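You operate a simulated robot arm through the tools that you are given. There is no shell and no other tool.

Carry out the task below with a simulated two-armed robot. There is one attempt and no reset: what you move stays moved.

TASK
Wrap small bobbin L207 in film on the small turntable.
Fine: roller arm ON, turn the film knob till film covers it on all sides, arm OFF; leave the other bobbins bare.

It is judged by the outcome, as a careful person would: the job done as asked, and still so three seconds after it is handed in. It fails if anything else is knocked over, pushed out of place, dropped, spilled or broken. A push-on lid holds only when it is set on centred and level and pressed home; a screw cap is set on level and turned clockwise until tight.

THE ROBOT
Two 7-joint arms with fingered hands on one trunk that stands fixed in place. Base frame: the origin is at the foot of the trunk, x ahead of it, y to its left, z up. Units: cm, degrees, N and s.
The left shoulder is at [7, 13.9, 110.2], the right one opposite. With the tool pointing down near the work surface each hand reaches from about 40 to 82 cm from the base axis, measured 20 degrees to its own side. Payload 3.9 kg a hand.
The tool frame of a hand sits at the grasp point between the pads (the TCP): z along the fingers, y along the line on which they close. The tips reach 2.9 cm beyond it. The gripper opens to 10 cm; its body begins 3.4 cm behind the TCP. The gripper is a hand of 5 fingers: y runs from the thumb to the fingers, the wrist lies at [-1.5, -10.5, -17.7] in the tool frame, and closing takes about 1.5 s.
Orientation is that of the tool frame in the base frame, as [roll, pitch, yaw] about the fixed x, y, z axes, in that order (R = Rz(yaw) Ry(pitch) Rx(roll)). With the fingers straight down and the wrist toward the robot, the tool's x, y and z point along [0, 1, 0], [1, 0, 0] and [0, 0, -1] of the base frame.

THE INTERFACE
- The arms move only by the tool arm_command. It takes "left_deltas", "right_deltas" or both (then of equal length, played together; a hand with none holds still); each is a list of rows, each an object of numbers (a shift or turn left out is 0, a gripper value left out holds the last): "x", "y", "z": the shift along the tool's x, y, z in units of 300 mm (1.0 is 300 mm); "ax", "ay", "az": the turn, a rotation vector about the tool's x, y, z in units of 180 degrees (1.0 is 180 degrees); "claw": the gripper command, from -1 (fully open) to 1 (shut), values between in proportion. In form: [{"x": .., "y": .., "z": .., "ax": .., "ay": .., "az": .., "claw": ..}, ...]. A call has 1 to 20 rows; each row is the pose to reach, as a shift and turn from the pose commanded when the call began, along the tool's axes at that moment. A call with a number of a shift or a turn outside -1 to 1 is refused whole. Each row takes 0.2 s and may step no farther than 5 cm and 8.6 degrees from the row before; otherwise, or with a gripper value out of range, the whole call is refused. Where a pose cannot be reached the arm comes as near as it can. A force on the tool above 40 N (or 10 N above the force at the start of the call, whichever is more), or a blocked arm, ends the call early, and 0.2 s more pass. Each finger travels about 15.3 cm/s and halts on what it meets, pressing with about 32 N; the grip force reading is that of the motor and also rises with nothing between the fingers. The clock runs only during rows and for 0.2 s after the last one: add rows that repeat a pose to give the fingers time. The reply holds the time, the measured pose of the TCP, the force on the tool along the base axes, the opening and the grip force, in the units named above and with some noise, with the torque about the TCP (base axes, N m) and any sound that the robot's microphone picked up, and new pictures: "show" is both (left out), scene, wrist or none (wrist: the cameras of the hands that moved).
- Cameras (640 x 400 px; columns grow to the right, rows downward): "scene" is now at [12.82, 3.4, 141.81]; the picture's right is [0.40, -0.92, 0.00], its down [-0.56, -0.25, -0.79] and it looks along [0.72, 0.32, -0.61] (base axes); focal length 348 px, centre (320, 200). "left" rides on the left gripper at [-6.6, -8.6, -12.1] in its tool frame; the picture's right is [-0.76, -0.31, 0.58], its down [0.59, -0.70, 0.40] and it looks along [0.28, 0.64, 0.71] (tool axes); focal length 247 px, centre (320, 200). "right" rides on the right gripper at [6.6, -8.6, -12.1] in its tool frame; the picture's right is [-0.76, 0.31, -0.58], its down [-0.59, -0.70, 0.40] and it looks along [-0.28, 0.64, 0.71] (tool axes); focal length 247 px, centre (320, 200). There is no depth. A picture from a camera that has moved, and an enlarged one, comes with that camera's place and axes in the base frame and with its lens.
- move_column(by): slides the trunk up (or, below 0, down) by that many cm; the arms and the scene camera ride with it, the base frame stays. It gives what a move gives, with no picture.
- hand_shape(shape, hand): the hand has 5 fingers and takes this shape, open, in about a second: jaw (thumb against the fingers, like two jaws); tri (thumb and two fingers); tip (a fingertip pinch); poke (one finger out to press); point (the index stretched); flat (the hand flat); cup (the hand cupped); fist (a fist). The gripper value then closes the fingers along that shape, each until it touches; the sizes above hold for jaw. It gives what a move gives, with no picture.
- head_to(pan, tilt): turns the head with the scene camera to pan (to the left, within 86 degrees either way) and tilt (down, from -29 to 69), counted from straight ahead of the robot. It gives what a move gives, and a new picture of the scene camera.
- enlarge(camera, box): a new picture of the part [left, top, right, bottom] of that camera's present view, enlarged. It takes no simulated time.
- hand_in(): hands the job in; it is judged then, once.

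Nothing tells you positions but the pictures and the camera data. Unless the task says otherwise, let go and move clear before handing in.

The tools are called after "Call:" as a command line: name --argument value ..., lists and objects as JSON in quotes. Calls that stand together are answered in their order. arm_command: Moves the arms, as the interface text tells. Its arguments: {"type":"object","properties":{"left_deltas":{"type":"array","items":{"type":"object","properties":{"x":{"type":"number"},"y":{"type":"number"},"z":{"type":"number"},"ax":{"type":"number"},"ay":{"type":"number"},"az":{"type":"number"},"claw":{"type":"number"}}}},"right_deltas":{"type":"array","items":{"type":"object","properties":{"x":{"type":"number"},"y":{"type":"number"},"z":{"type":"number"},"ax":{"type":"number"},"ay":{"type":"number"},"az":{"type":"number"},"claw":{"type":"number"}}}},"show":{"type":"string","enum":["both","scene","wrist","none"]}},"required":[]} The other tools are called the same way: move_column (by) moves the trunk up or down; hand_shape (shape, hand) gives the hand a shape; head_to (pan, tilt) turns the head that bears the scene camera; enlarge (camera, box) takes an enlarged picture of a part of a camera's view; hand_in () hands the job in.

At the start:

```text
clock: 0.0
left_ee_pos: [44.1, 38.15, 109.2]
left_ee_rot: [180.0, 0.0, 110.4]
left_ft_force: [-0.4, 0.1, 0.3]
left_torque: [0.0, 0.03, 0.0]
left_grip_width: 9.95
left_finger_force: 0.1
left_shape: jaw
right_ee_pos: [53.76, -0.0, 101.18]
right_ee_rot: [180.0, 0.0, 110.5]
right_ft_force: [0.4, 0.1, 0.1]
right_torque: [0.04, 0.01, 0.03]
right_grip_width: 9.98
right_finger_force: 0.1
right_shape: jaw
trunk travel left (down, up): [-74.4, 9.6]
head pan, tilt (commanded): [23.7, 37.9]
```

scene: 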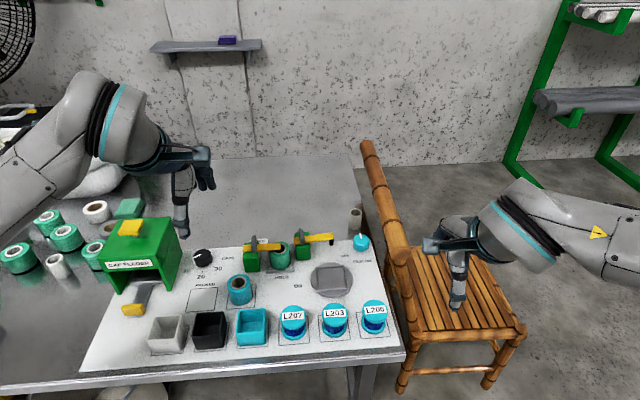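
right: 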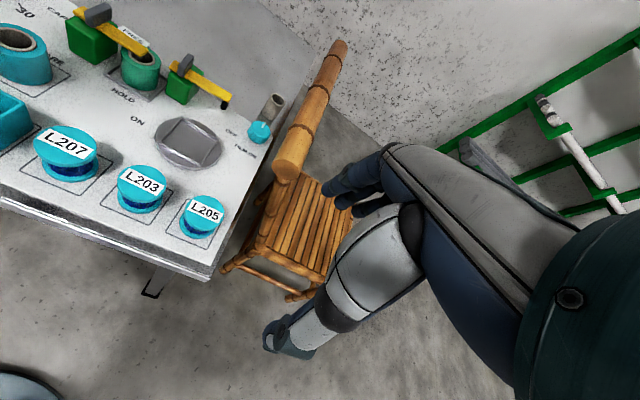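
left: 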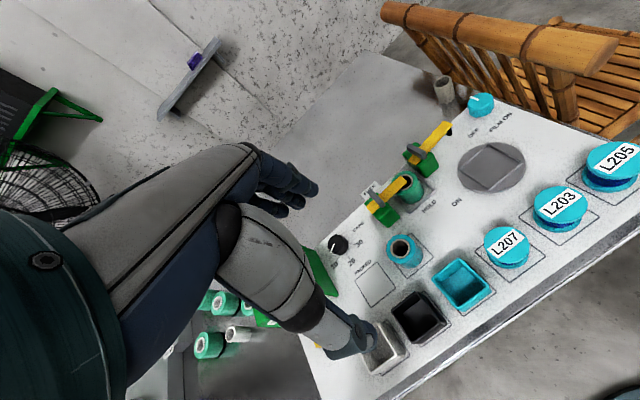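

I see a panel on a table with three labelled bobbins (L207, L203, L205) in front, a grey turntable at the right, a film knob (cyan) and a roller arm (yellow lever on green blocks). I'll look closer before moving.

Call:
enlarge --camera "scene" --box '[220, 210, 420, 350]'

Call:
enlarge --camera "left" --box '[320, 60, 640, 300]'

Call:
enlarge --camera "right" --box '[0, 0, 300, 280]'

Call:
enlarge --camera "scene" --box '[80, 190, 260, 360]'

```text
2.86 times, centred on (320, 280) of scene
camera zoom: at [12.82, 3.4, 141.81], right [0.4, -0.92, 0.0], down [-0.56, -0.25, -0.79], along [0.72, 0.32, -0.61], focal length 994 px, centre (320, -29)
```

zoom: 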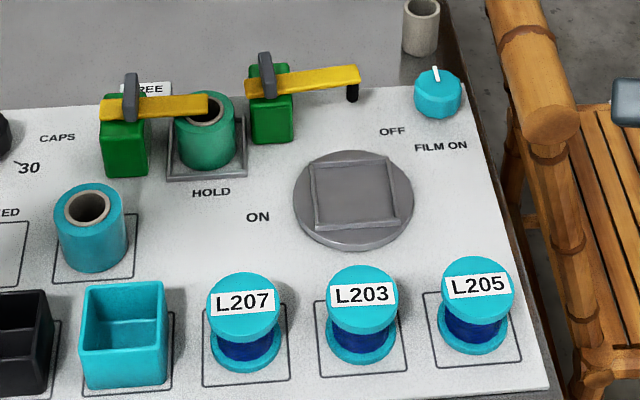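

```text
1.67 times, centred on (480, 180) of left
camera zoom: at [38.46, 29.08, 121.37], right [-0.02, -0.82, -0.58], down [-0.86, 0.31, -0.4], along [0.5, 0.49, -0.71], focal length 412 px, centre (53, 233)
```

zoom: 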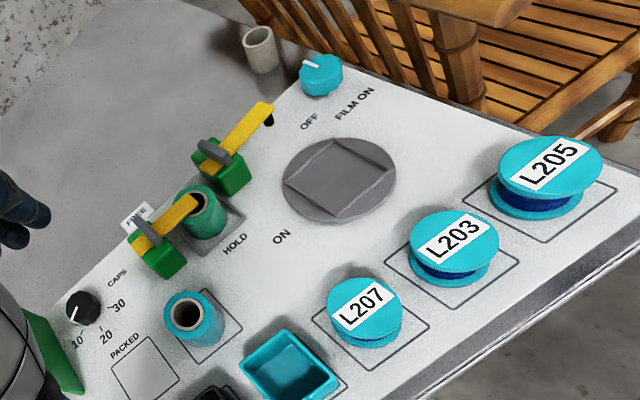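

```text
1.43 times, centred on (150, 140) of right
camera zoom: at [43.4, 3.15, 113.3], right [0.55, -0.6, 0.58], down [-0.45, -0.8, -0.4], along [0.7, -0.04, -0.71], focal length 353 px, centre (563, 286)
```

zoom: 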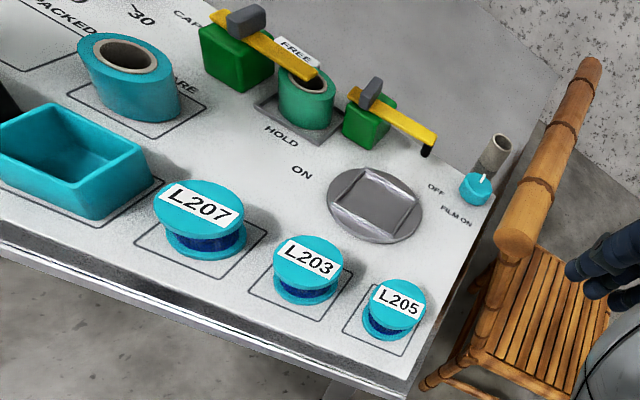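

```text
2.35 times, centred on (170, 275) of scene
camera zoom: at [12.82, 3.4, 141.81], right [0.4, -0.92, 0.0], down [-0.56, -0.25, -0.79], along [0.72, 0.32, -0.61], focal length 819 px, centre (673, 24)
```

zoom: 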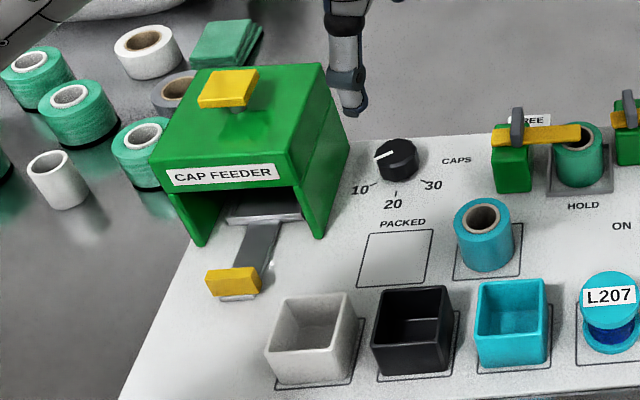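

I see the right-hand yellow lever with the black roller pointing at OFF, and a cyan knob with a white pointer near "FILM ON". I'll zoom in to measure the lever, the knob and the turntable precisely.

Call:
enlarge --camera "scene" --box '[285, 220, 385, 300]'

Call:
enlarge --camera "left" --box '[400, 80, 530, 210]'

Call:
enlarge --camera "right" --box '[130, 40, 290, 170]'

Call:
enlarge --camera "scene" --box '[260, 290, 400, 360]'

```text
5.00 times, centred on (335, 260) of scene
camera zoom: at [12.82, 3.4, 141.81], right [0.4, -0.92, 0.0], down [-0.56, -0.25, -0.79], along [0.72, 0.32, -0.61], focal length 1740 px, centre (245, -100)
```

zoom: 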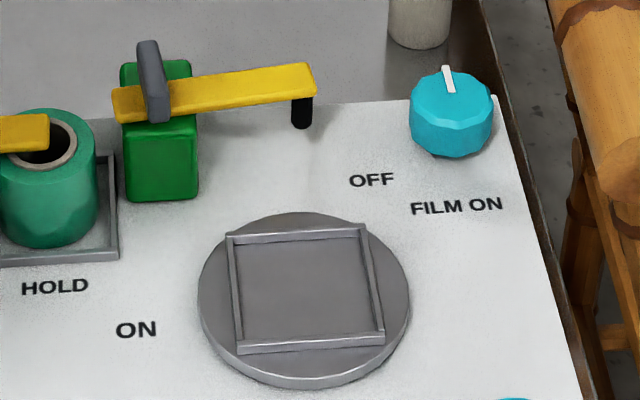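

```text
3.08 times, centred on (465, 145) of left
camera zoom: at [38.46, 29.08, 121.37], right [-0.02, -0.82, -0.58], down [-0.86, 0.31, -0.4], along [0.5, 0.49, -0.71], focal length 760 px, centre (-126, 369)
```

zoom: 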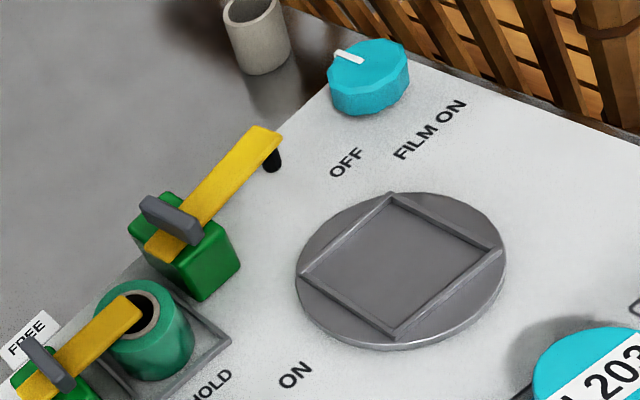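

```text
3.08 times, centred on (210, 105) of right
camera zoom: at [43.4, 3.15, 113.3], right [0.55, -0.6, 0.58], down [-0.45, -0.8, -0.4], along [0.7, -0.04, -0.71], focal length 760 px, centre (658, 492)
```

zoom: 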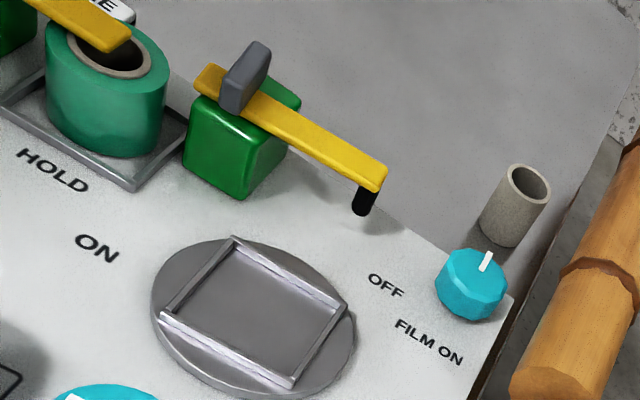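

```text
4.57 times, centred on (330, 325) of scene
camera zoom: at [12.82, 3.4, 141.81], right [0.4, -0.92, 0.0], down [-0.56, -0.25, -0.79], along [0.72, 0.32, -0.61], focal length 1590 px, centre (274, -371)
```

zoom: 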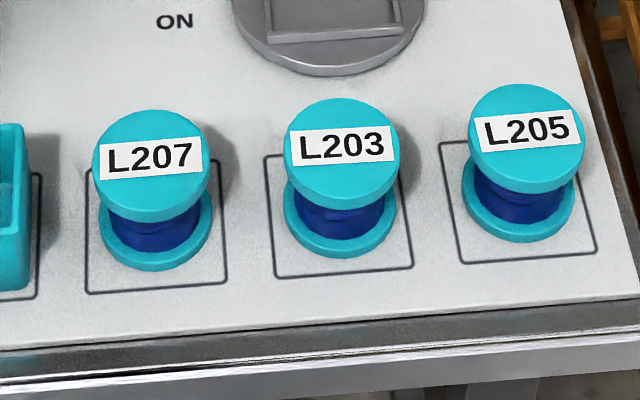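

The measurements put L207's top at about (50.3, 25.8, 77.8), with a flange about 5.4 cm wide. The turntable centre is near (66.1, 23.6), the roller-arm pivot near (71.8, 34.3), and the knob near (80, 20.6). I'll bring the open left hand above L207, staying high.

Call:
arm_command --left_deltas '[{"x": -0.065, "y": 0.007, "z": 0.08, "claw": -1}, {"x": -0.131, "y": 0.014, "z": 0.16}, {"x": -0.196, "y": 0.021, "z": 0.24}, {"x": -0.262, "y": 0.029, "z": 0.32}, {"x": -0.327, "y": 0.036, "z": 0.4}, {"x": -0.393, "y": 0.043, "z": 0.48}, {"x": -0.458, "y": 0.05, "z": 0.56}, {"x": -0.458, "y": 0.05, "z": 0.56}]' --show "both"

```text
clock: 1.8
left_ee_pos: [50.18, 26.08, 92.46]
left_ee_rot: [180.0, 0.0, 110.5]
left_ft_force: [-0.6, 0.3, -0.4]
left_torque: [-0.02, -0.02, -0.03]
left_grip_width: 9.96
left_finger_force: 0.1
left_shape: jaw
right_ee_pos: [53.77, 0.15, 101.18]
right_ee_rot: [-180.0, 0.1, 110.5]
right_ft_force: [1.0, 0.1, 0.1]
right_torque: [-0.03, -0.01, -0.01]
right_grip_width: 9.99
right_finger_force: 0.1
right_shape: jaw
trunk travel left (down, up): [-74.4, 9.6]
head pan, tilt (commanded): [23.7, 37.9]
camera scene: at [12.75, 3.45, 141.82], right [0.4, -0.92, 0.0], down [-0.56, -0.25, -0.79], along [0.72, 0.32, -0.61], focal length 348 px, centre (320, 200)
camera left: at [44.48, 16.97, 104.71], right [-0.02, -0.82, -0.58], down [-0.86, 0.31, -0.4], along [0.5, 0.49, -0.71], focal length 247 px, centre (320, 200)
```

scene: 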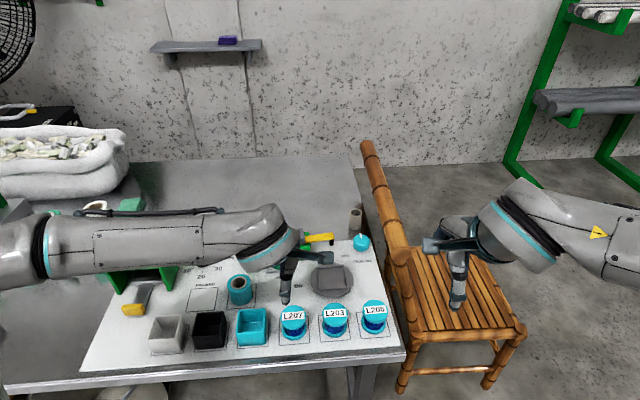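
left: 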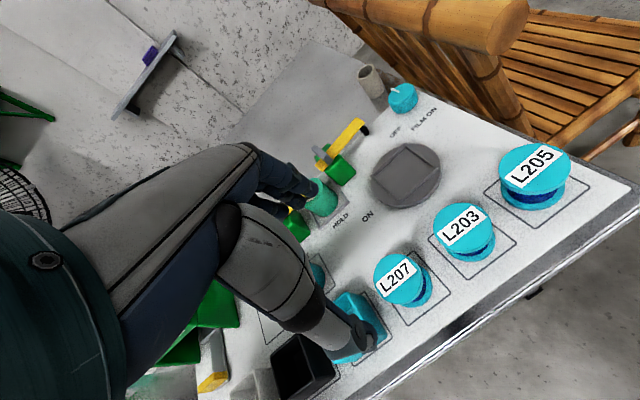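

The left hand is above L207 and the forearm is clear of the feeder. I'll enlarge the views to refine the bobbin's centre before going down.

Call:
enlarge --camera "left" --box '[340, 210, 500, 350]'

Call:
enlarge --camera "scene" --box '[250, 230, 350, 350]'

Call:
enlarge --camera "right" --box '[0, 60, 240, 260]'

```text
2.86 times, centred on (420, 280) of left
camera zoom: at [44.48, 16.97, 104.71], right [-0.02, -0.82, -0.58], down [-0.86, 0.31, -0.4], along [0.5, 0.49, -0.71], focal length 706 px, centre (34, -29)
```

zoom: 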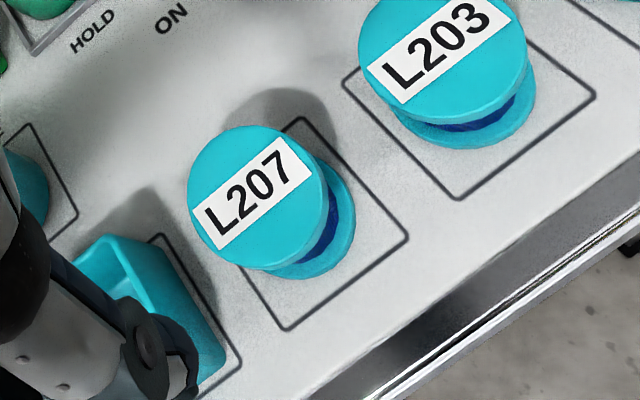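

```text
3.33 times, centred on (300, 290) of scene
camera zoom: at [12.75, 3.45, 141.82], right [0.4, -0.92, 0.0], down [-0.56, -0.25, -0.79], along [0.72, 0.32, -0.61], focal length 1160 px, centre (387, -100)
```

zoom: 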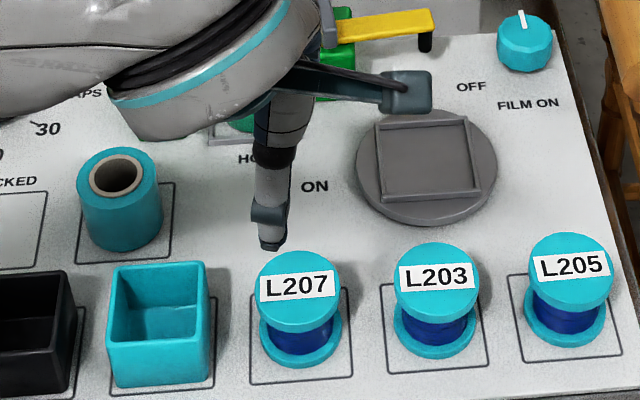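

```text
2.00 times, centred on (120, 160) of right
camera zoom: at [43.34, 3.19, 113.32], right [0.55, -0.6, 0.58], down [-0.45, -0.8, -0.4], along [0.7, -0.04, -0.71], focal length 494 px, centre (720, 280)
```

zoom: 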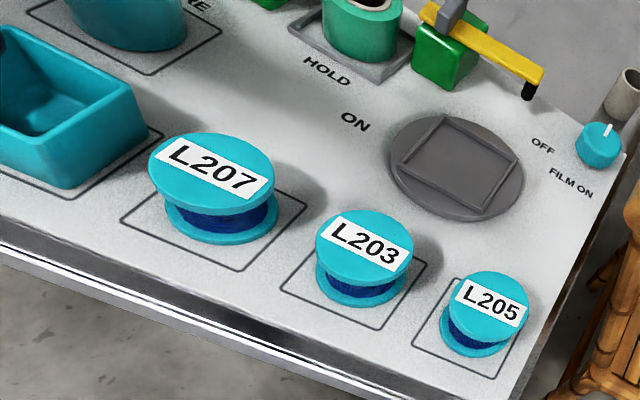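

Refined: the panel is at z≈70 and L207 is centred near (50.7, 26.3) with its top at about 76.2. I'll go down to just above it and check.

Call:
arm_command --left_deltas '[{"y": 0.006, "z": 0.12}, {"y": 0.012, "z": 0.24}, {"y": 0.018, "z": 0.34}, {"y": 0.018, "z": 0.39}, {"y": 0.018, "z": 0.39}]' --show "both"

Call:
enlarge --camera "left" --box '[220, 150, 460, 370]'

Call:
enlarge --camera "scene" --box '[240, 230, 400, 350]'

Call:
enlarge --camera "right" --box '[0, 60, 240, 260]'

```text
clock: 3.0
left_ee_pos: [50.94, 26.05, 80.74]
left_ee_rot: [-180.0, 0.0, 110.3]
left_ft_force: [0.4, -0.6, 0.1]
left_torque: [0.0, -0.01, -0.03]
left_grip_width: 9.97
left_finger_force: 0.1
left_shape: jaw
right_ee_pos: [53.89, -0.04, 101.23]
right_ee_rot: [-180.0, 0.0, 110.4]
right_ft_force: [0.9, 0.3, -0.4]
right_torque: [-0.01, 0.04, -0.02]
right_grip_width: 9.97
right_finger_force: 0.1
right_shape: jaw
trunk travel left (down, up): [-74.4, 9.6]
head pan, tilt (commanded): [23.7, 37.9]
camera scene: at [12.81, 3.4, 141.81], right [0.4, -0.92, 0.0], down [-0.56, -0.25, -0.79], along [0.72, 0.32, -0.61], focal length 348 px, centre (320, 200)
camera left: at [45.23, 16.87, 92.97], right [-0.02, -0.82, -0.58], down [-0.86, 0.31, -0.4], along [0.5, 0.49, -0.71], focal length 247 px, centre (320, 200)
```

scene: 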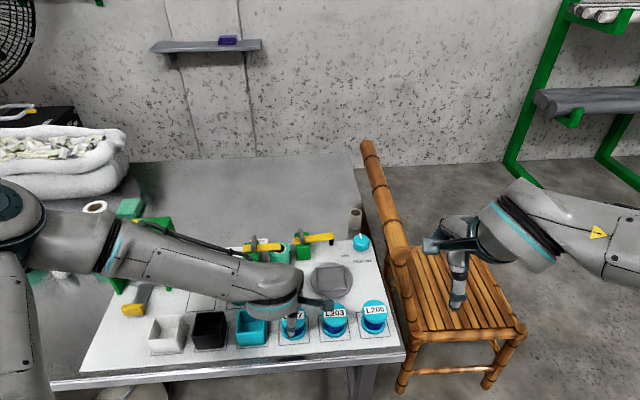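
left: 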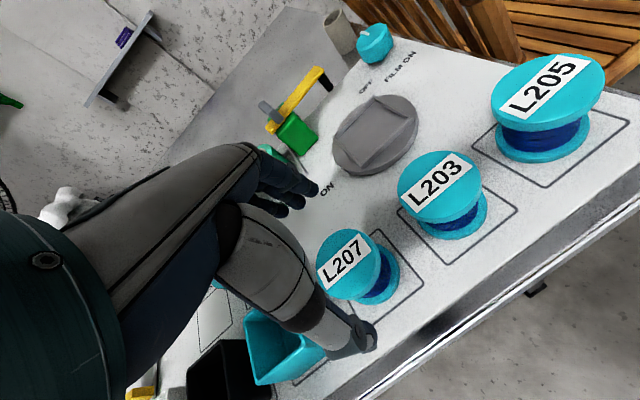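

```text
1.82 times, centred on (340, 260) of left
camera zoom: at [45.23, 16.87, 92.97], right [-0.02, -0.82, -0.58], down [-0.86, 0.31, -0.4], along [0.5, 0.49, -0.71], focal length 449 px, centre (284, 91)
```

zoom: 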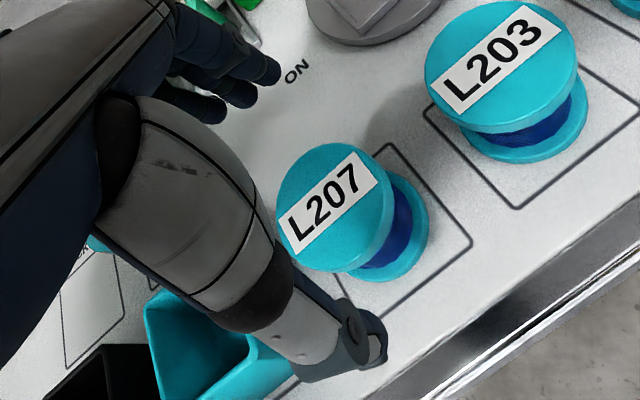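

```text
3.33 times, centred on (320, 290) of scene
camera zoom: at [12.81, 3.4, 141.81], right [0.4, -0.92, 0.0], down [-0.56, -0.25, -0.79], along [0.72, 0.32, -0.61], focal length 1160 px, centre (320, -100)
```

zoom: 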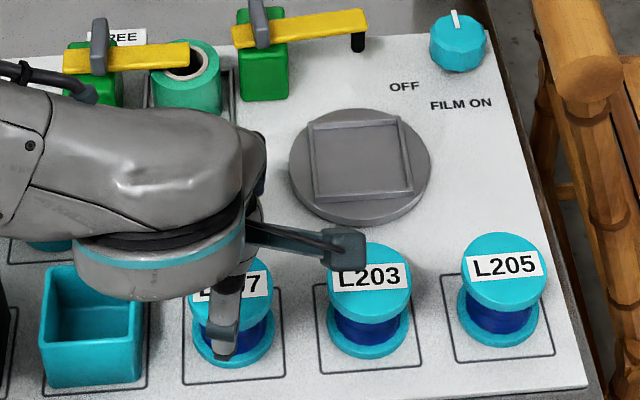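

```text
2.00 times, centred on (120, 160) of right
camera zoom: at [43.38, 3.15, 113.3], right [0.55, -0.6, 0.58], down [-0.45, -0.8, -0.4], along [0.7, -0.04, -0.71], focal length 494 px, centre (720, 280)
```

zoom: 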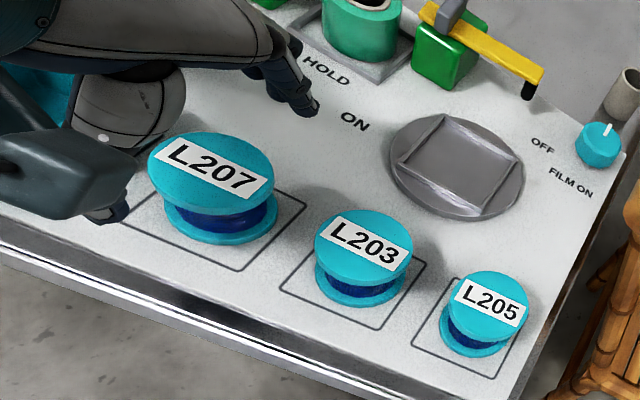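

The hand is centred over L207, with the thumb on the near side and the fingers on the far side. I'll lower it around the bobbin.

Call:
arm_command --left_deltas '[{"z": 0.06}, {"z": 0.12}, {"z": 0.17}, {"z": 0.21}, {"z": 0.222}, {"z": 0.222}]' --show "both"

Call:
enlarge --camera "right" --box '[0, 60, 200, 220]'

Call:
enlarge --camera "left" --box '[220, 150, 460, 370]'

```text
clock: 4.4
left_ee_pos: [51.02, 26.13, 73.98]
left_ee_rot: [180.0, 0.0, 110.4]
left_ft_force: [0.4, 0.2, 0.1]
left_torque: [0.01, 0.01, 0.0]
left_grip_width: 9.96
left_finger_force: 0.0
left_shape: jaw
right_ee_pos: [53.81, 0.01, 101.22]
right_ee_rot: [180.0, 0.0, 110.4]
right_ft_force: [-0.3, -0.3, 0.3]
right_torque: [0.02, 0.03, 0.01]
right_grip_width: 9.99
right_finger_force: 0.0
right_shape: jaw
trunk travel left (down, up): [-74.4, 9.6]
head pan, tilt (commanded): [23.7, 37.9]
camera scene: at [12.83, 3.4, 141.81], right [0.4, -0.92, 0.0], down [-0.56, -0.25, -0.79], along [0.72, 0.32, -0.61], focal length 348 px, centre (320, 200)
camera left: at [45.26, 16.92, 86.19], right [-0.02, -0.82, -0.58], down [-0.86, 0.31, -0.4], along [0.5, 0.49, -0.71], focal length 247 px, centre (320, 200)
```

scene: 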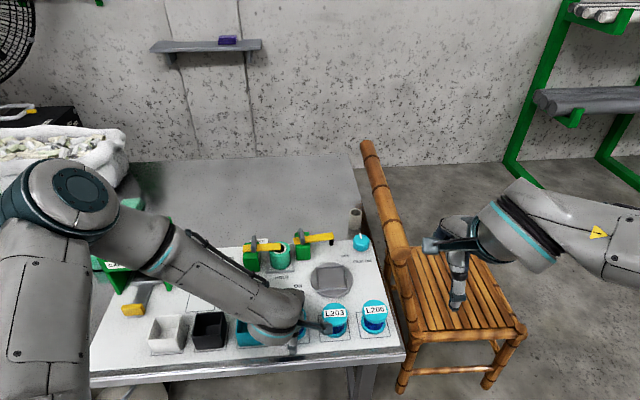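
left: 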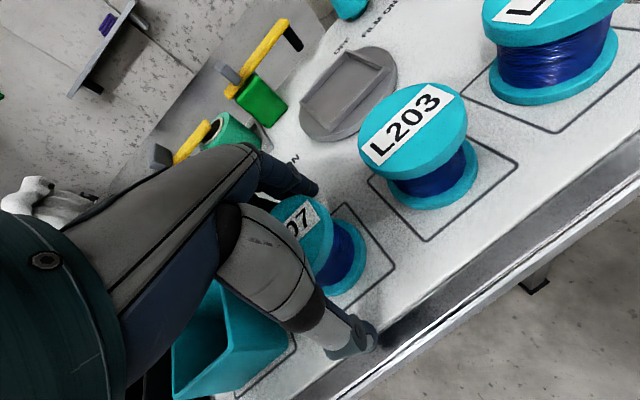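

```text
2.50 times, centred on (100, 140) of right
camera zoom: at [43.4, 3.15, 113.3], right [0.55, -0.6, 0.58], down [-0.45, -0.8, -0.4], along [0.7, -0.04, -0.71], focal length 617 px, centre (870, 350)
```

zoom: 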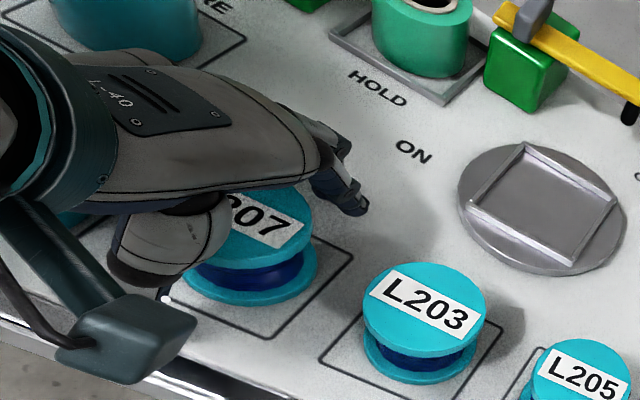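

```text
1.82 times, centred on (340, 260) of left
camera zoom: at [45.26, 16.92, 86.19], right [-0.02, -0.82, -0.58], down [-0.86, 0.31, -0.4], along [0.5, 0.49, -0.71], focal length 449 px, centre (284, 91)
```

zoom: 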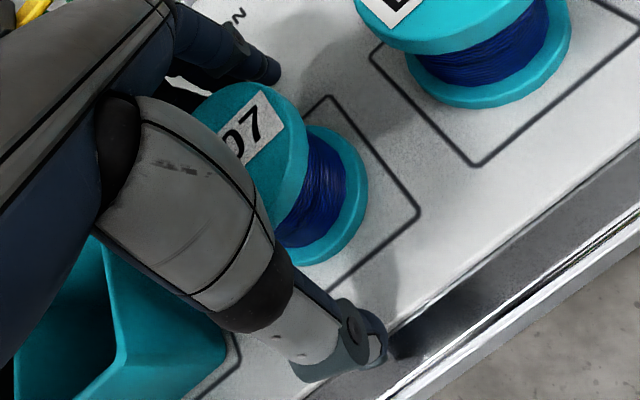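

The hand straddles the bobbin freely with no contact. I'll shift slightly away from the cyan box, then close gently, stopping part-way so the outer fingers stay clear of the box.

Call:
arm_command --left_deltas '[{"x": -0.015, "claw": -1}, {"x": -0.015, "claw": -0.6}, {"x": -0.015, "claw": -0.3}, {"x": -0.015, "claw": -0.1}, {"x": -0.015, "claw": 0.0}, {"x": -0.015, "claw": 0.1}, {"x": -0.015, "claw": 0.1}, {"x": -0.015, "claw": 0.1}, {"x": -0.015, "claw": 0.1}]' --show "both"

Call:
enlarge --camera "right" --box '[0, 60, 200, 220]'

Call:
enlarge --camera "left" --box '[220, 150, 460, 370]'

```text
clock: 6.4
left_ee_pos: [51.01, 25.63, 74.1]
left_ee_rot: [179.8, 0.0, 110.4]
left_ft_force: [0.7, -1.2, 10.6]
left_torque: [-0.06, 0.19, 0.0]
left_grip_width: 3.86
left_finger_force: 32.3
left_shape: jaw
right_ee_pos: [53.76, -0.04, 101.16]
right_ee_rot: [179.9, 0.0, 110.3]
right_ft_force: [0.1, -0.2, -0.6]
right_torque: [-0.04, -0.01, 0.0]
right_grip_width: 9.99
right_finger_force: 0.1
right_shape: jaw
trunk travel left (down, up): [-74.4, 9.6]
head pan, tilt (commanded): [23.7, 37.9]
camera scene: at [12.69, 3.31, 141.83], right [0.4, -0.92, 0.0], down [-0.56, -0.25, -0.79], along [0.72, 0.32, -0.61], focal length 348 px, centre (320, 200)
camera left: at [45.36, 16.51, 86.33], right [-0.02, -0.82, -0.58], down [-0.86, 0.31, -0.4], along [0.5, 0.49, -0.71], focal length 247 px, centre (320, 200)
```

scene: 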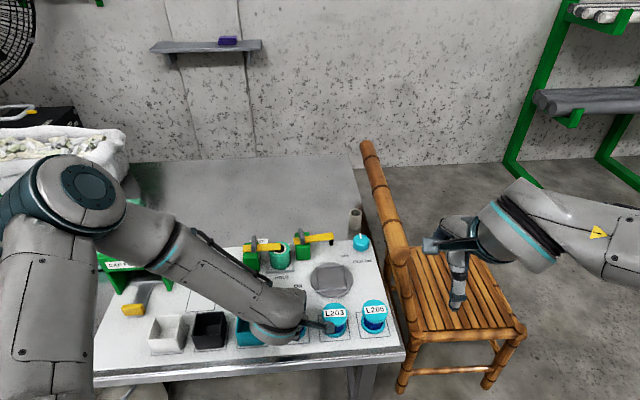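
left: 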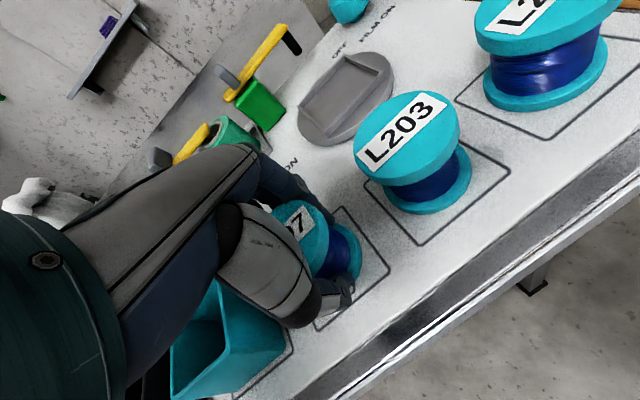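

```text
2.50 times, centred on (100, 140) of right
camera zoom: at [43.3, 3.07, 113.35], right [0.55, -0.6, 0.58], down [-0.45, -0.8, -0.4], along [0.7, -0.04, -0.71], focal length 617 px, centre (870, 350)
```

zoom: 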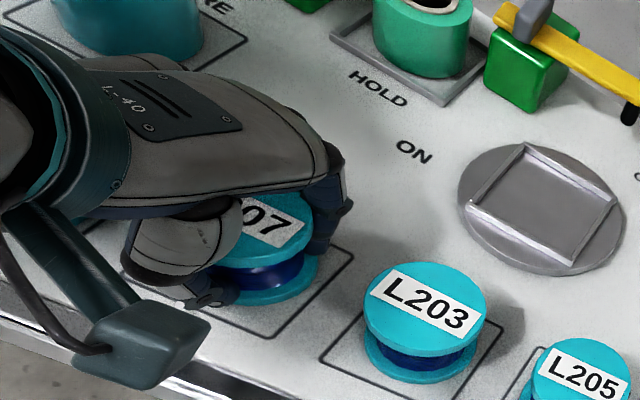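

```text
1.82 times, centred on (340, 260) of left
camera zoom: at [45.36, 16.51, 86.33], right [-0.02, -0.82, -0.58], down [-0.86, 0.31, -0.4], along [0.5, 0.49, -0.71], focal length 449 px, centre (284, 91)
```

zoom: 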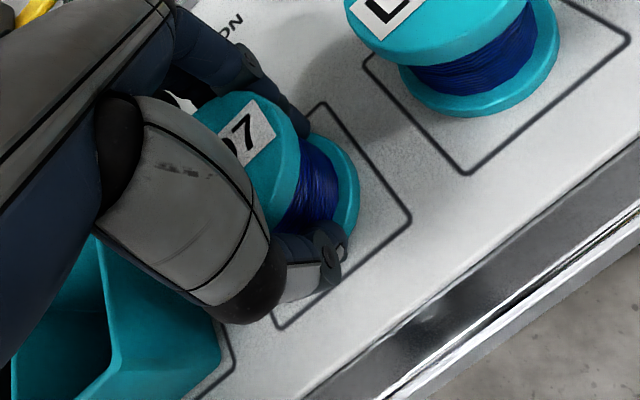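

The bobbin is gripped, with the fingertips between the flanges at a width of 3.9 cm. I'll lift a little and check that it comes up level.

Call:
arm_command --left_deltas '[{"z": -0.01}, {"z": -0.03}, {"z": -0.06}, {"z": -0.1}, {"z": -0.1}]' --show "both"

Call:
enlarge --camera "right" --box '[0, 60, 200, 220]'

Call:
enlarge --camera "left" --box '[220, 150, 460, 370]'

Call:
enlarge --camera "scene" --box '[220, 230, 380, 350]'

```text
clock: 7.6
left_ee_pos: [50.97, 25.82, 77.06]
left_ee_rot: [-180.0, -0.1, 110.4]
left_ft_force: [0.7, -0.5, -1.6]
left_torque: [-0.01, -0.01, 0.01]
left_grip_width: 3.78
left_finger_force: 32.1
left_shape: jaw
right_ee_pos: [53.82, 0.1, 101.13]
right_ee_rot: [-179.9, 0.0, 110.5]
right_ft_force: [0.1, 0.5, 0.0]
right_torque: [-0.05, -0.03, 0.0]
right_grip_width: 9.96
right_finger_force: 0.0
right_shape: jaw
trunk travel left (down, up): [-74.4, 9.6]
head pan, tilt (commanded): [23.7, 37.9]
camera scene: at [12.87, 3.45, 141.8], right [0.4, -0.92, 0.0], down [-0.56, -0.25, -0.79], along [0.72, 0.32, -0.61], focal length 348 px, centre (320, 200)
camera left: at [45.33, 16.58, 89.26], right [-0.02, -0.82, -0.58], down [-0.86, 0.31, -0.4], along [0.5, 0.49, -0.71], focal length 247 px, centre (320, 200)
```

scene: 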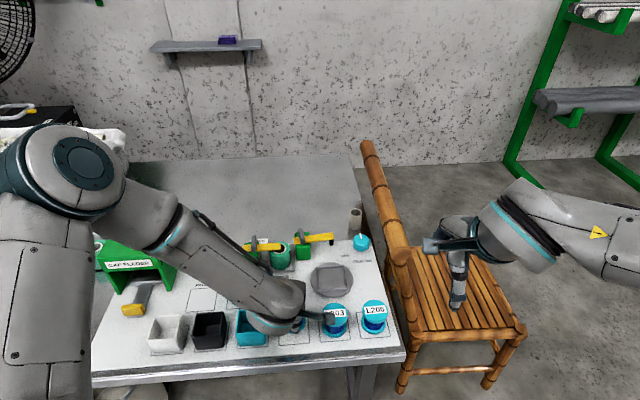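
left: 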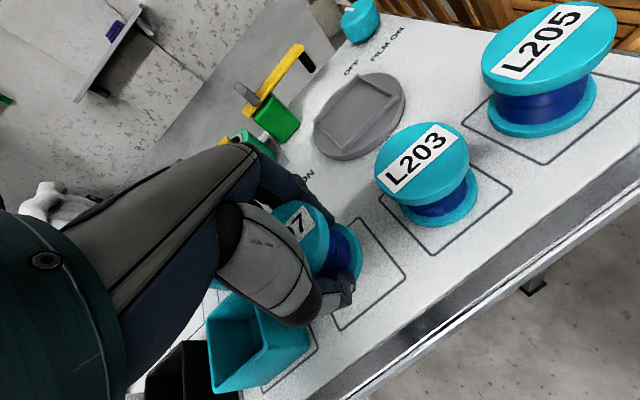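

```text
2.50 times, centred on (100, 140) of right
camera zoom: at [43.44, 3.18, 113.28], right [0.55, -0.6, 0.58], down [-0.45, -0.8, -0.4], along [0.7, -0.04, -0.71], focal length 617 px, centre (870, 350)
```

zoom: 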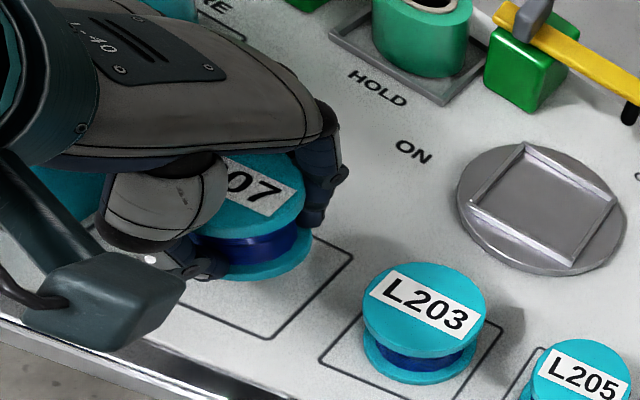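

```text
1.82 times, centred on (340, 260) of left
camera zoom: at [45.33, 16.58, 89.26], right [-0.02, -0.82, -0.58], down [-0.86, 0.31, -0.4], along [0.5, 0.49, -0.71], focal length 449 px, centre (284, 91)
```

zoom: 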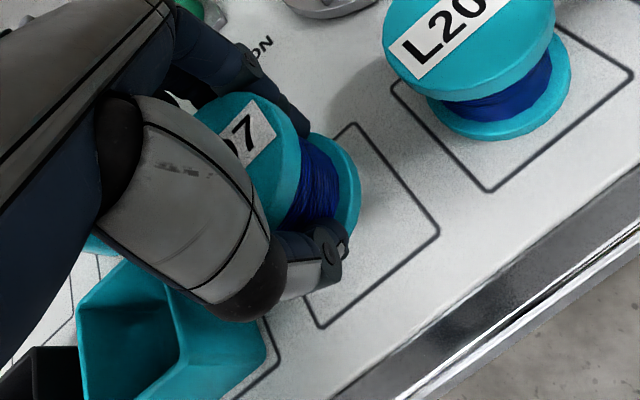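

```text
3.33 times, centred on (300, 290) of scene
camera zoom: at [12.87, 3.45, 141.8], right [0.4, -0.92, 0.0], down [-0.56, -0.25, -0.79], along [0.72, 0.32, -0.61], focal length 1160 px, centre (387, -100)
```

zoom: 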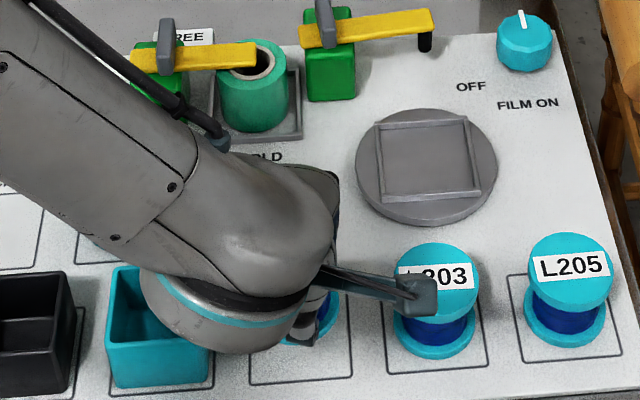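

The bobbin has lifted level and clear of its outline. I'll measure the turntable centre from here before carrying it over.

Call:
enlarge --camera "left" --box '[280, 20, 440, 190]'

Call:
enlarge --camera "scene" --box '[290, 220, 390, 300]'

Call:
enlarge --camera "right" --box '[160, 60, 290, 180]'

```text
2.35 times, centred on (360, 105) of left
camera zoom: at [45.33, 16.58, 89.26], right [-0.02, -0.82, -0.58], down [-0.86, 0.31, -0.4], along [0.5, 0.49, -0.71], focal length 581 px, centre (226, 424)
```

zoom: 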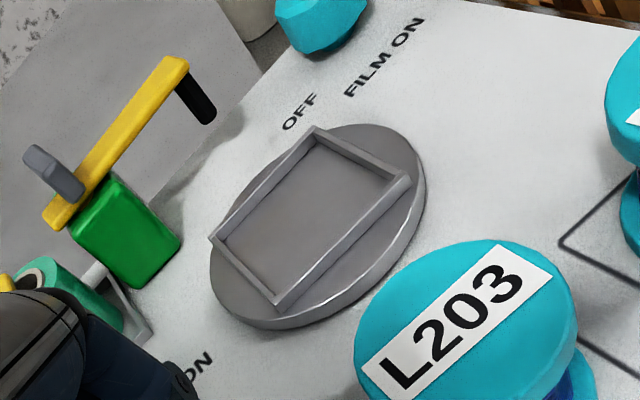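

```text
5.00 times, centred on (340, 260) of scene
camera zoom: at [12.87, 3.45, 141.8], right [0.4, -0.92, 0.0], down [-0.56, -0.25, -0.79], along [0.72, 0.32, -0.61], focal length 1740 px, centre (220, -100)
```

zoom: 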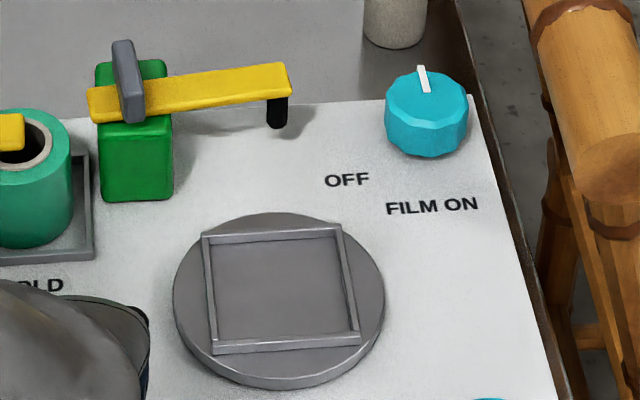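

```text
3.33 times, centred on (225, 120) of right
camera zoom: at [43.44, 3.18, 113.28], right [0.55, -0.6, 0.58], down [-0.45, -0.8, -0.4], along [0.7, -0.04, -0.71], focal length 823 px, centre (637, 467)
```

zoom: 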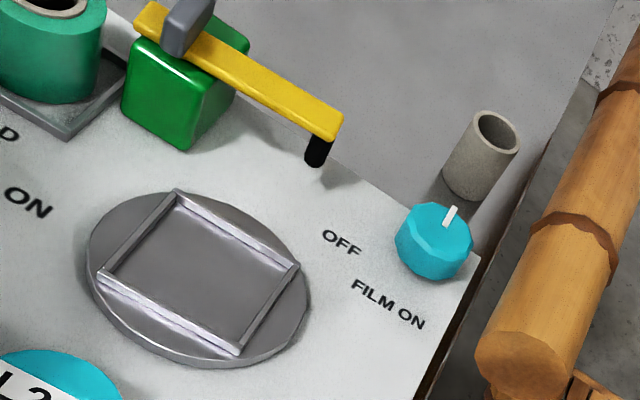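

The turntable centre comes out at about (66.1, 23.7) with the rail tops at z≈73, so the floor is about 72.4. I'll lift further and carry the bobbin above it.

Call:
arm_command --left_deltas '[{"z": -0.07}, {"z": -0.133}, {"x": -0.03, "y": 0.055, "z": -0.133}, {"x": -0.08, "y": 0.14, "z": -0.133}, {"x": -0.13, "y": 0.23, "z": -0.133}, {"x": -0.18, "y": 0.32, "z": -0.133}, {"x": -0.23, "y": 0.41, "z": -0.133}, {"x": -0.257, "y": 0.454, "z": -0.133}, {"x": -0.257, "y": 0.454, "z": -0.133}, {"x": -0.257, "y": 0.454, "z": -0.133}]' --show "both"

Call:
enlarge --camera "left" --box '[200, 130, 480, 350]'

Call:
enlarge --camera "right" --box '[100, 40, 300, 200]'

Call:
enlarge --camera "scene" --box '[250, 210, 410, 330]'

```text
clock: 9.8
left_ee_pos: [66.59, 23.12, 80.7]
left_ee_rot: [180.0, 0.0, 110.4]
left_ft_force: [0.0, 0.1, -1.5]
left_torque: [-0.04, -0.04, 0.01]
left_grip_width: 3.76
left_finger_force: 32.2
left_shape: jaw
right_ee_pos: [53.97, -0.08, 101.22]
right_ee_rot: [-179.8, 0.0, 110.5]
right_ft_force: [-0.1, 0.1, 0.1]
right_torque: [0.0, -0.02, 0.0]
right_grip_width: 10.0
right_finger_force: 0.1
right_shape: jaw
trunk travel left (down, up): [-74.4, 9.6]
head pan, tilt (commanded): [23.7, 37.9]
camera scene: at [12.88, 3.43, 141.8], right [0.4, -0.92, 0.0], down [-0.56, -0.25, -0.79], along [0.72, 0.32, -0.61], focal length 348 px, centre (320, 200)
camera left: at [60.93, 13.97, 92.96], right [-0.02, -0.82, -0.58], down [-0.86, 0.31, -0.4], along [0.5, 0.49, -0.71], focal length 247 px, centre (320, 200)
```

scene: 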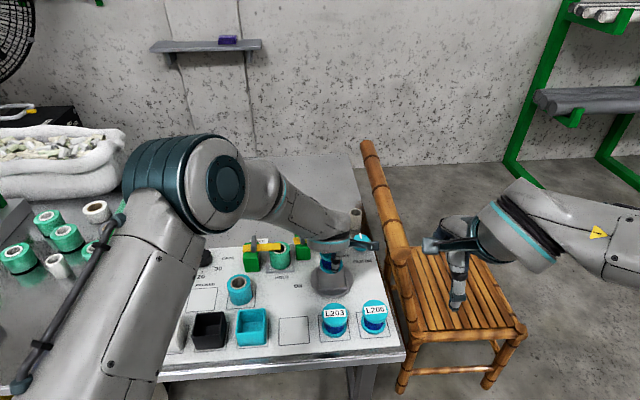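
left: 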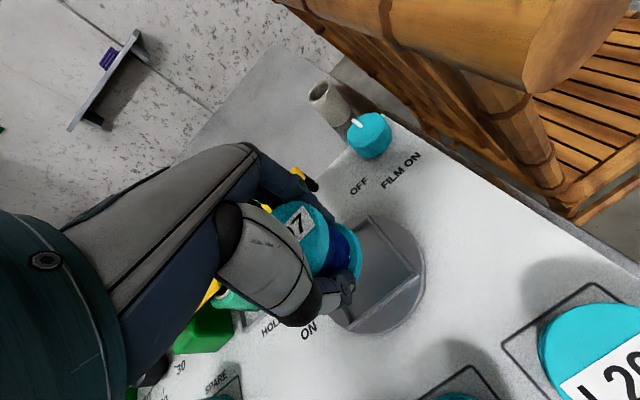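

```text
1.82 times, centred on (340, 240) of left
camera zoom: at [60.93, 13.97, 92.96], right [-0.02, -0.82, -0.58], down [-0.86, 0.31, -0.4], along [0.5, 0.49, -0.71], focal length 449 px, centre (284, 127)
```

zoom: 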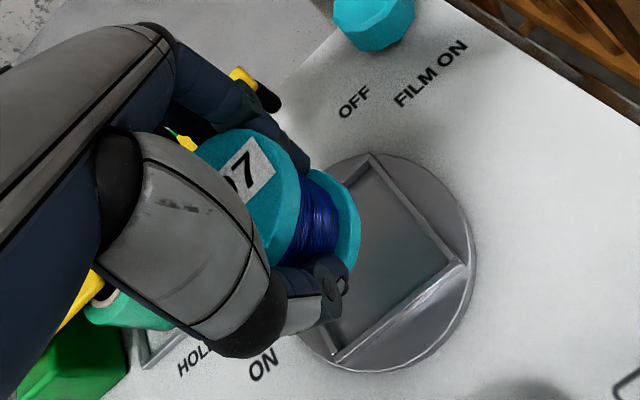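

```text
2.50 times, centred on (200, 120) of right
camera zoom: at [43.44, 3.17, 113.28], right [0.55, -0.6, 0.58], down [-0.45, -0.8, -0.4], along [0.7, -0.04, -0.71], focal length 617 px, centre (620, 400)
```

zoom: 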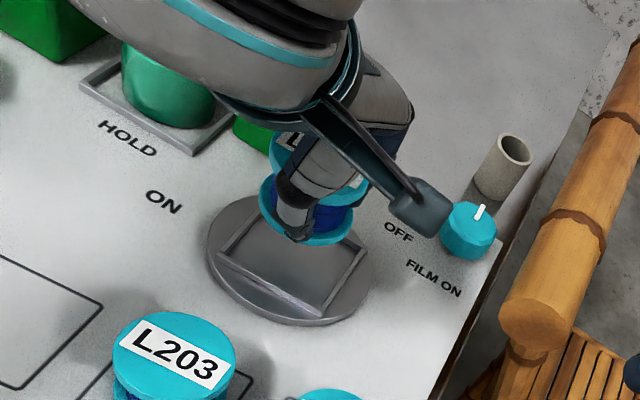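

```text
3.33 times, centred on (330, 270) of scene
camera zoom: at [12.88, 3.43, 141.8], right [0.4, -0.92, 0.0], down [-0.56, -0.25, -0.79], along [0.72, 0.32, -0.61], focal length 1160 px, centre (287, -33)
```

zoom: 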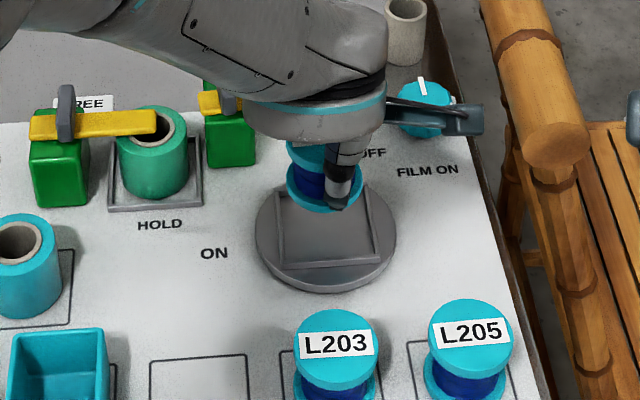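

The bobbin hangs above the turntable and looks roughly centred. I'll lower it to just above the rails and compare again with less parallax.

Call:
arm_command --left_deltas '[{"z": 0.04}, {"z": 0.08}, {"z": 0.1}, {"z": 0.1}]' --show "none"

Call:
enlarge --camera "left" --box '[200, 130, 480, 350]'

Call:
enlarge --camera "right" --box '[160, 70, 260, 150]'

Call:
enlarge --camera "scene" --box '[290, 230, 390, 310]'

```text
clock: 10.8
left_ee_pos: [66.42, 22.93, 77.9]
left_ee_rot: [-180.0, 0.0, 110.4]
left_ft_force: [-0.3, -0.1, -2.5]
left_torque: [-0.05, 0.0, 0.02]
left_grip_width: 3.76
left_finger_force: 31.9
left_shape: jaw
right_ee_pos: [53.77, -0.05, 101.19]
right_ee_rot: [179.9, 0.0, 110.5]
right_ft_force: [0.4, -0.2, 0.1]
right_torque: [-0.01, -0.01, 0.02]
right_grip_width: 9.98
right_finger_force: 0.1
right_shape: jaw
trunk travel left (down, up): [-74.4, 9.6]
head pan, tilt (commanded): [23.7, 37.9]
```

```text
1.82 times, centred on (340, 240) of left
camera zoom: at [60.81, 13.88, 90.08], right [-0.02, -0.82, -0.58], down [-0.86, 0.31, -0.4], along [0.5, 0.49, -0.71], focal length 449 px, centre (284, 127)
```

zoom: 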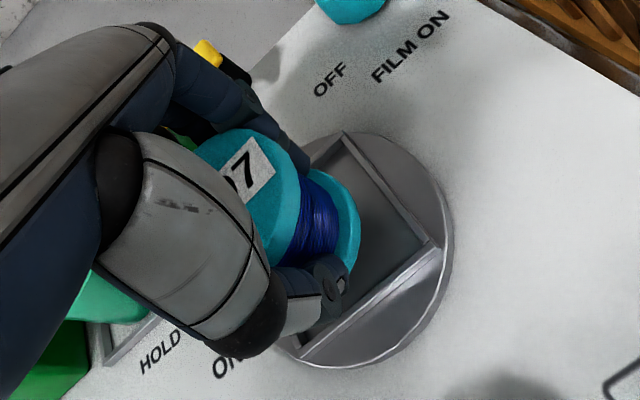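

```text
5.00 times, centred on (210, 110) of right
camera zoom: at [43.43, 3.15, 113.29], right [0.55, -0.6, 0.58], down [-0.45, -0.8, -0.4], along [0.7, -0.04, -0.71], focal length 1235 px, centre (870, 650)
```

zoom: 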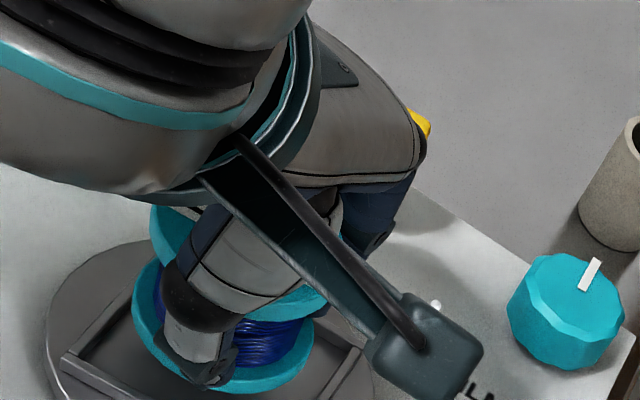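

```text
5.00 times, centred on (340, 270) of scene
camera zoom: at [12.86, 3.41, 141.81], right [0.4, -0.92, 0.0], down [-0.56, -0.25, -0.79], along [0.72, 0.32, -0.61], focal length 1740 px, centre (220, -150)
```

zoom: 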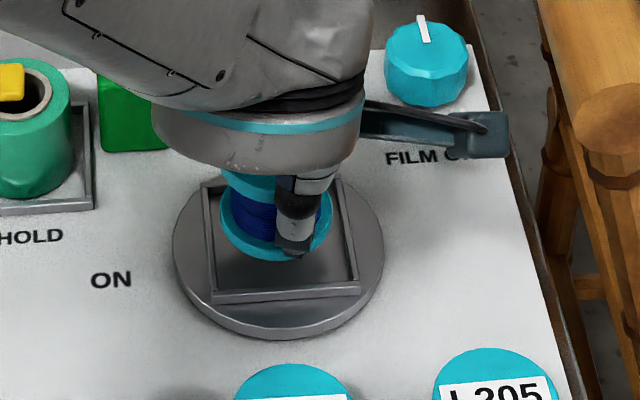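

The bobbin is about 1.6 cm above the rails. It needs to go about 0.4 cm farther away to sit centred, so I'll shift it and lower it in small steps while watching the force.

Call:
arm_command --left_deltas '[{"x": -0.0046, "y": 0.0125, "z": 0.0}, {"x": -0.0046, "y": 0.0125, "z": 0.02}, {"x": -0.0046, "y": 0.0125, "z": 0.04}, {"x": -0.0046, "y": 0.0125, "z": 0.055}, {"x": -0.0046, "y": 0.0125, "z": 0.055}]' --show "none"

Call:
enlarge --camera "left" --box '[260, 170, 440, 310]'

Call:
enlarge --camera "right" --box '[160, 90, 250, 160]'

Call:
enlarge --camera "scene" --box '[295, 240, 375, 300]'

```text
clock: 12.0
left_ee_pos: [66.73, 23.09, 76.37]
left_ee_rot: [180.0, 0.0, 110.5]
left_ft_force: [0.5, -0.2, -1.2]
left_torque: [-0.02, -0.03, 0.0]
left_grip_width: 3.75
left_finger_force: 31.5
left_shape: jaw
right_ee_pos: [53.89, -0.05, 101.07]
right_ee_rot: [180.0, 0.1, 110.5]
right_ft_force: [-0.6, -0.1, 0.3]
right_torque: [-0.02, -0.01, 0.03]
right_grip_width: 9.94
right_finger_force: 0.0
right_shape: jaw
trunk travel left (down, up): [-74.4, 9.6]
head pan, tilt (commanded): [23.7, 37.9]
```

```text
2.86 times, centred on (350, 240) of left
camera zoom: at [61.22, 13.94, 88.61], right [-0.02, -0.82, -0.58], down [-0.86, 0.31, -0.4], along [0.5, 0.49, -0.71], focal length 706 px, centre (234, 86)
```

zoom: 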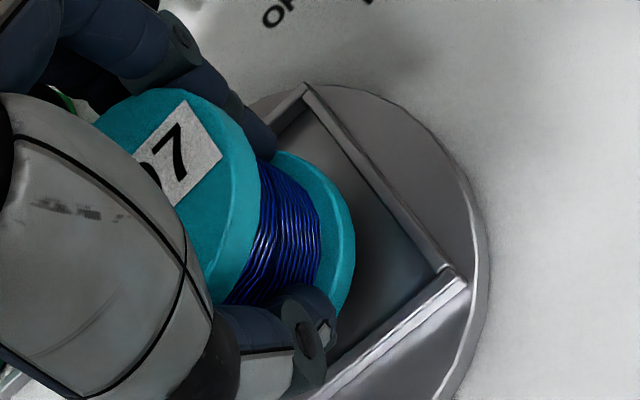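

```text
5.71 times, centred on (205, 125) of right
camera zoom: at [43.42, 3.15, 113.29], right [0.55, -0.6, 0.58], down [-0.45, -0.8, -0.4], along [0.7, -0.04, -0.71], focal length 1411 px, centre (977, 629)
```

zoom: 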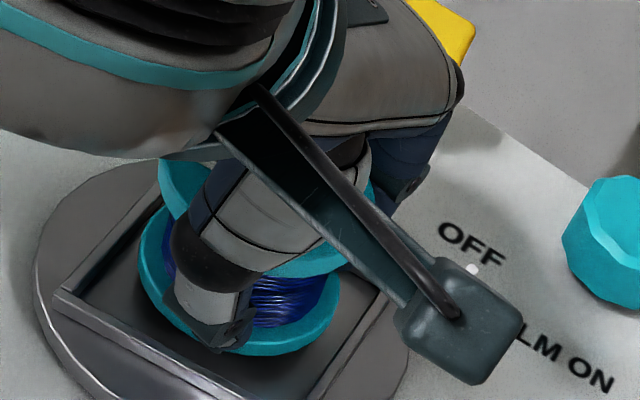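

```text
6.67 times, centred on (335, 270) of scene
camera zoom: at [12.85, 3.41, 141.81], right [0.4, -0.92, 0.0], down [-0.56, -0.25, -0.79], along [0.72, 0.32, -0.61], focal length 2319 px, centre (220, -267)
```

zoom: 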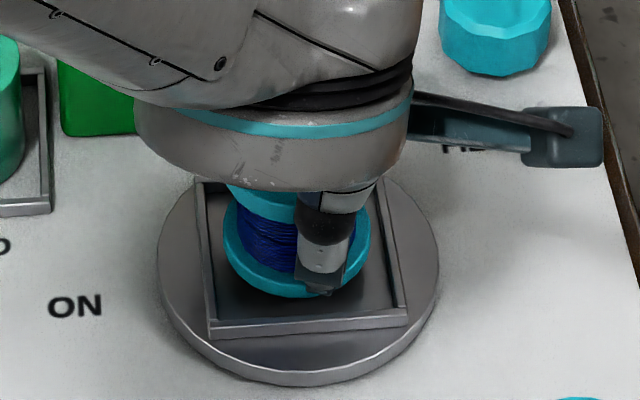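

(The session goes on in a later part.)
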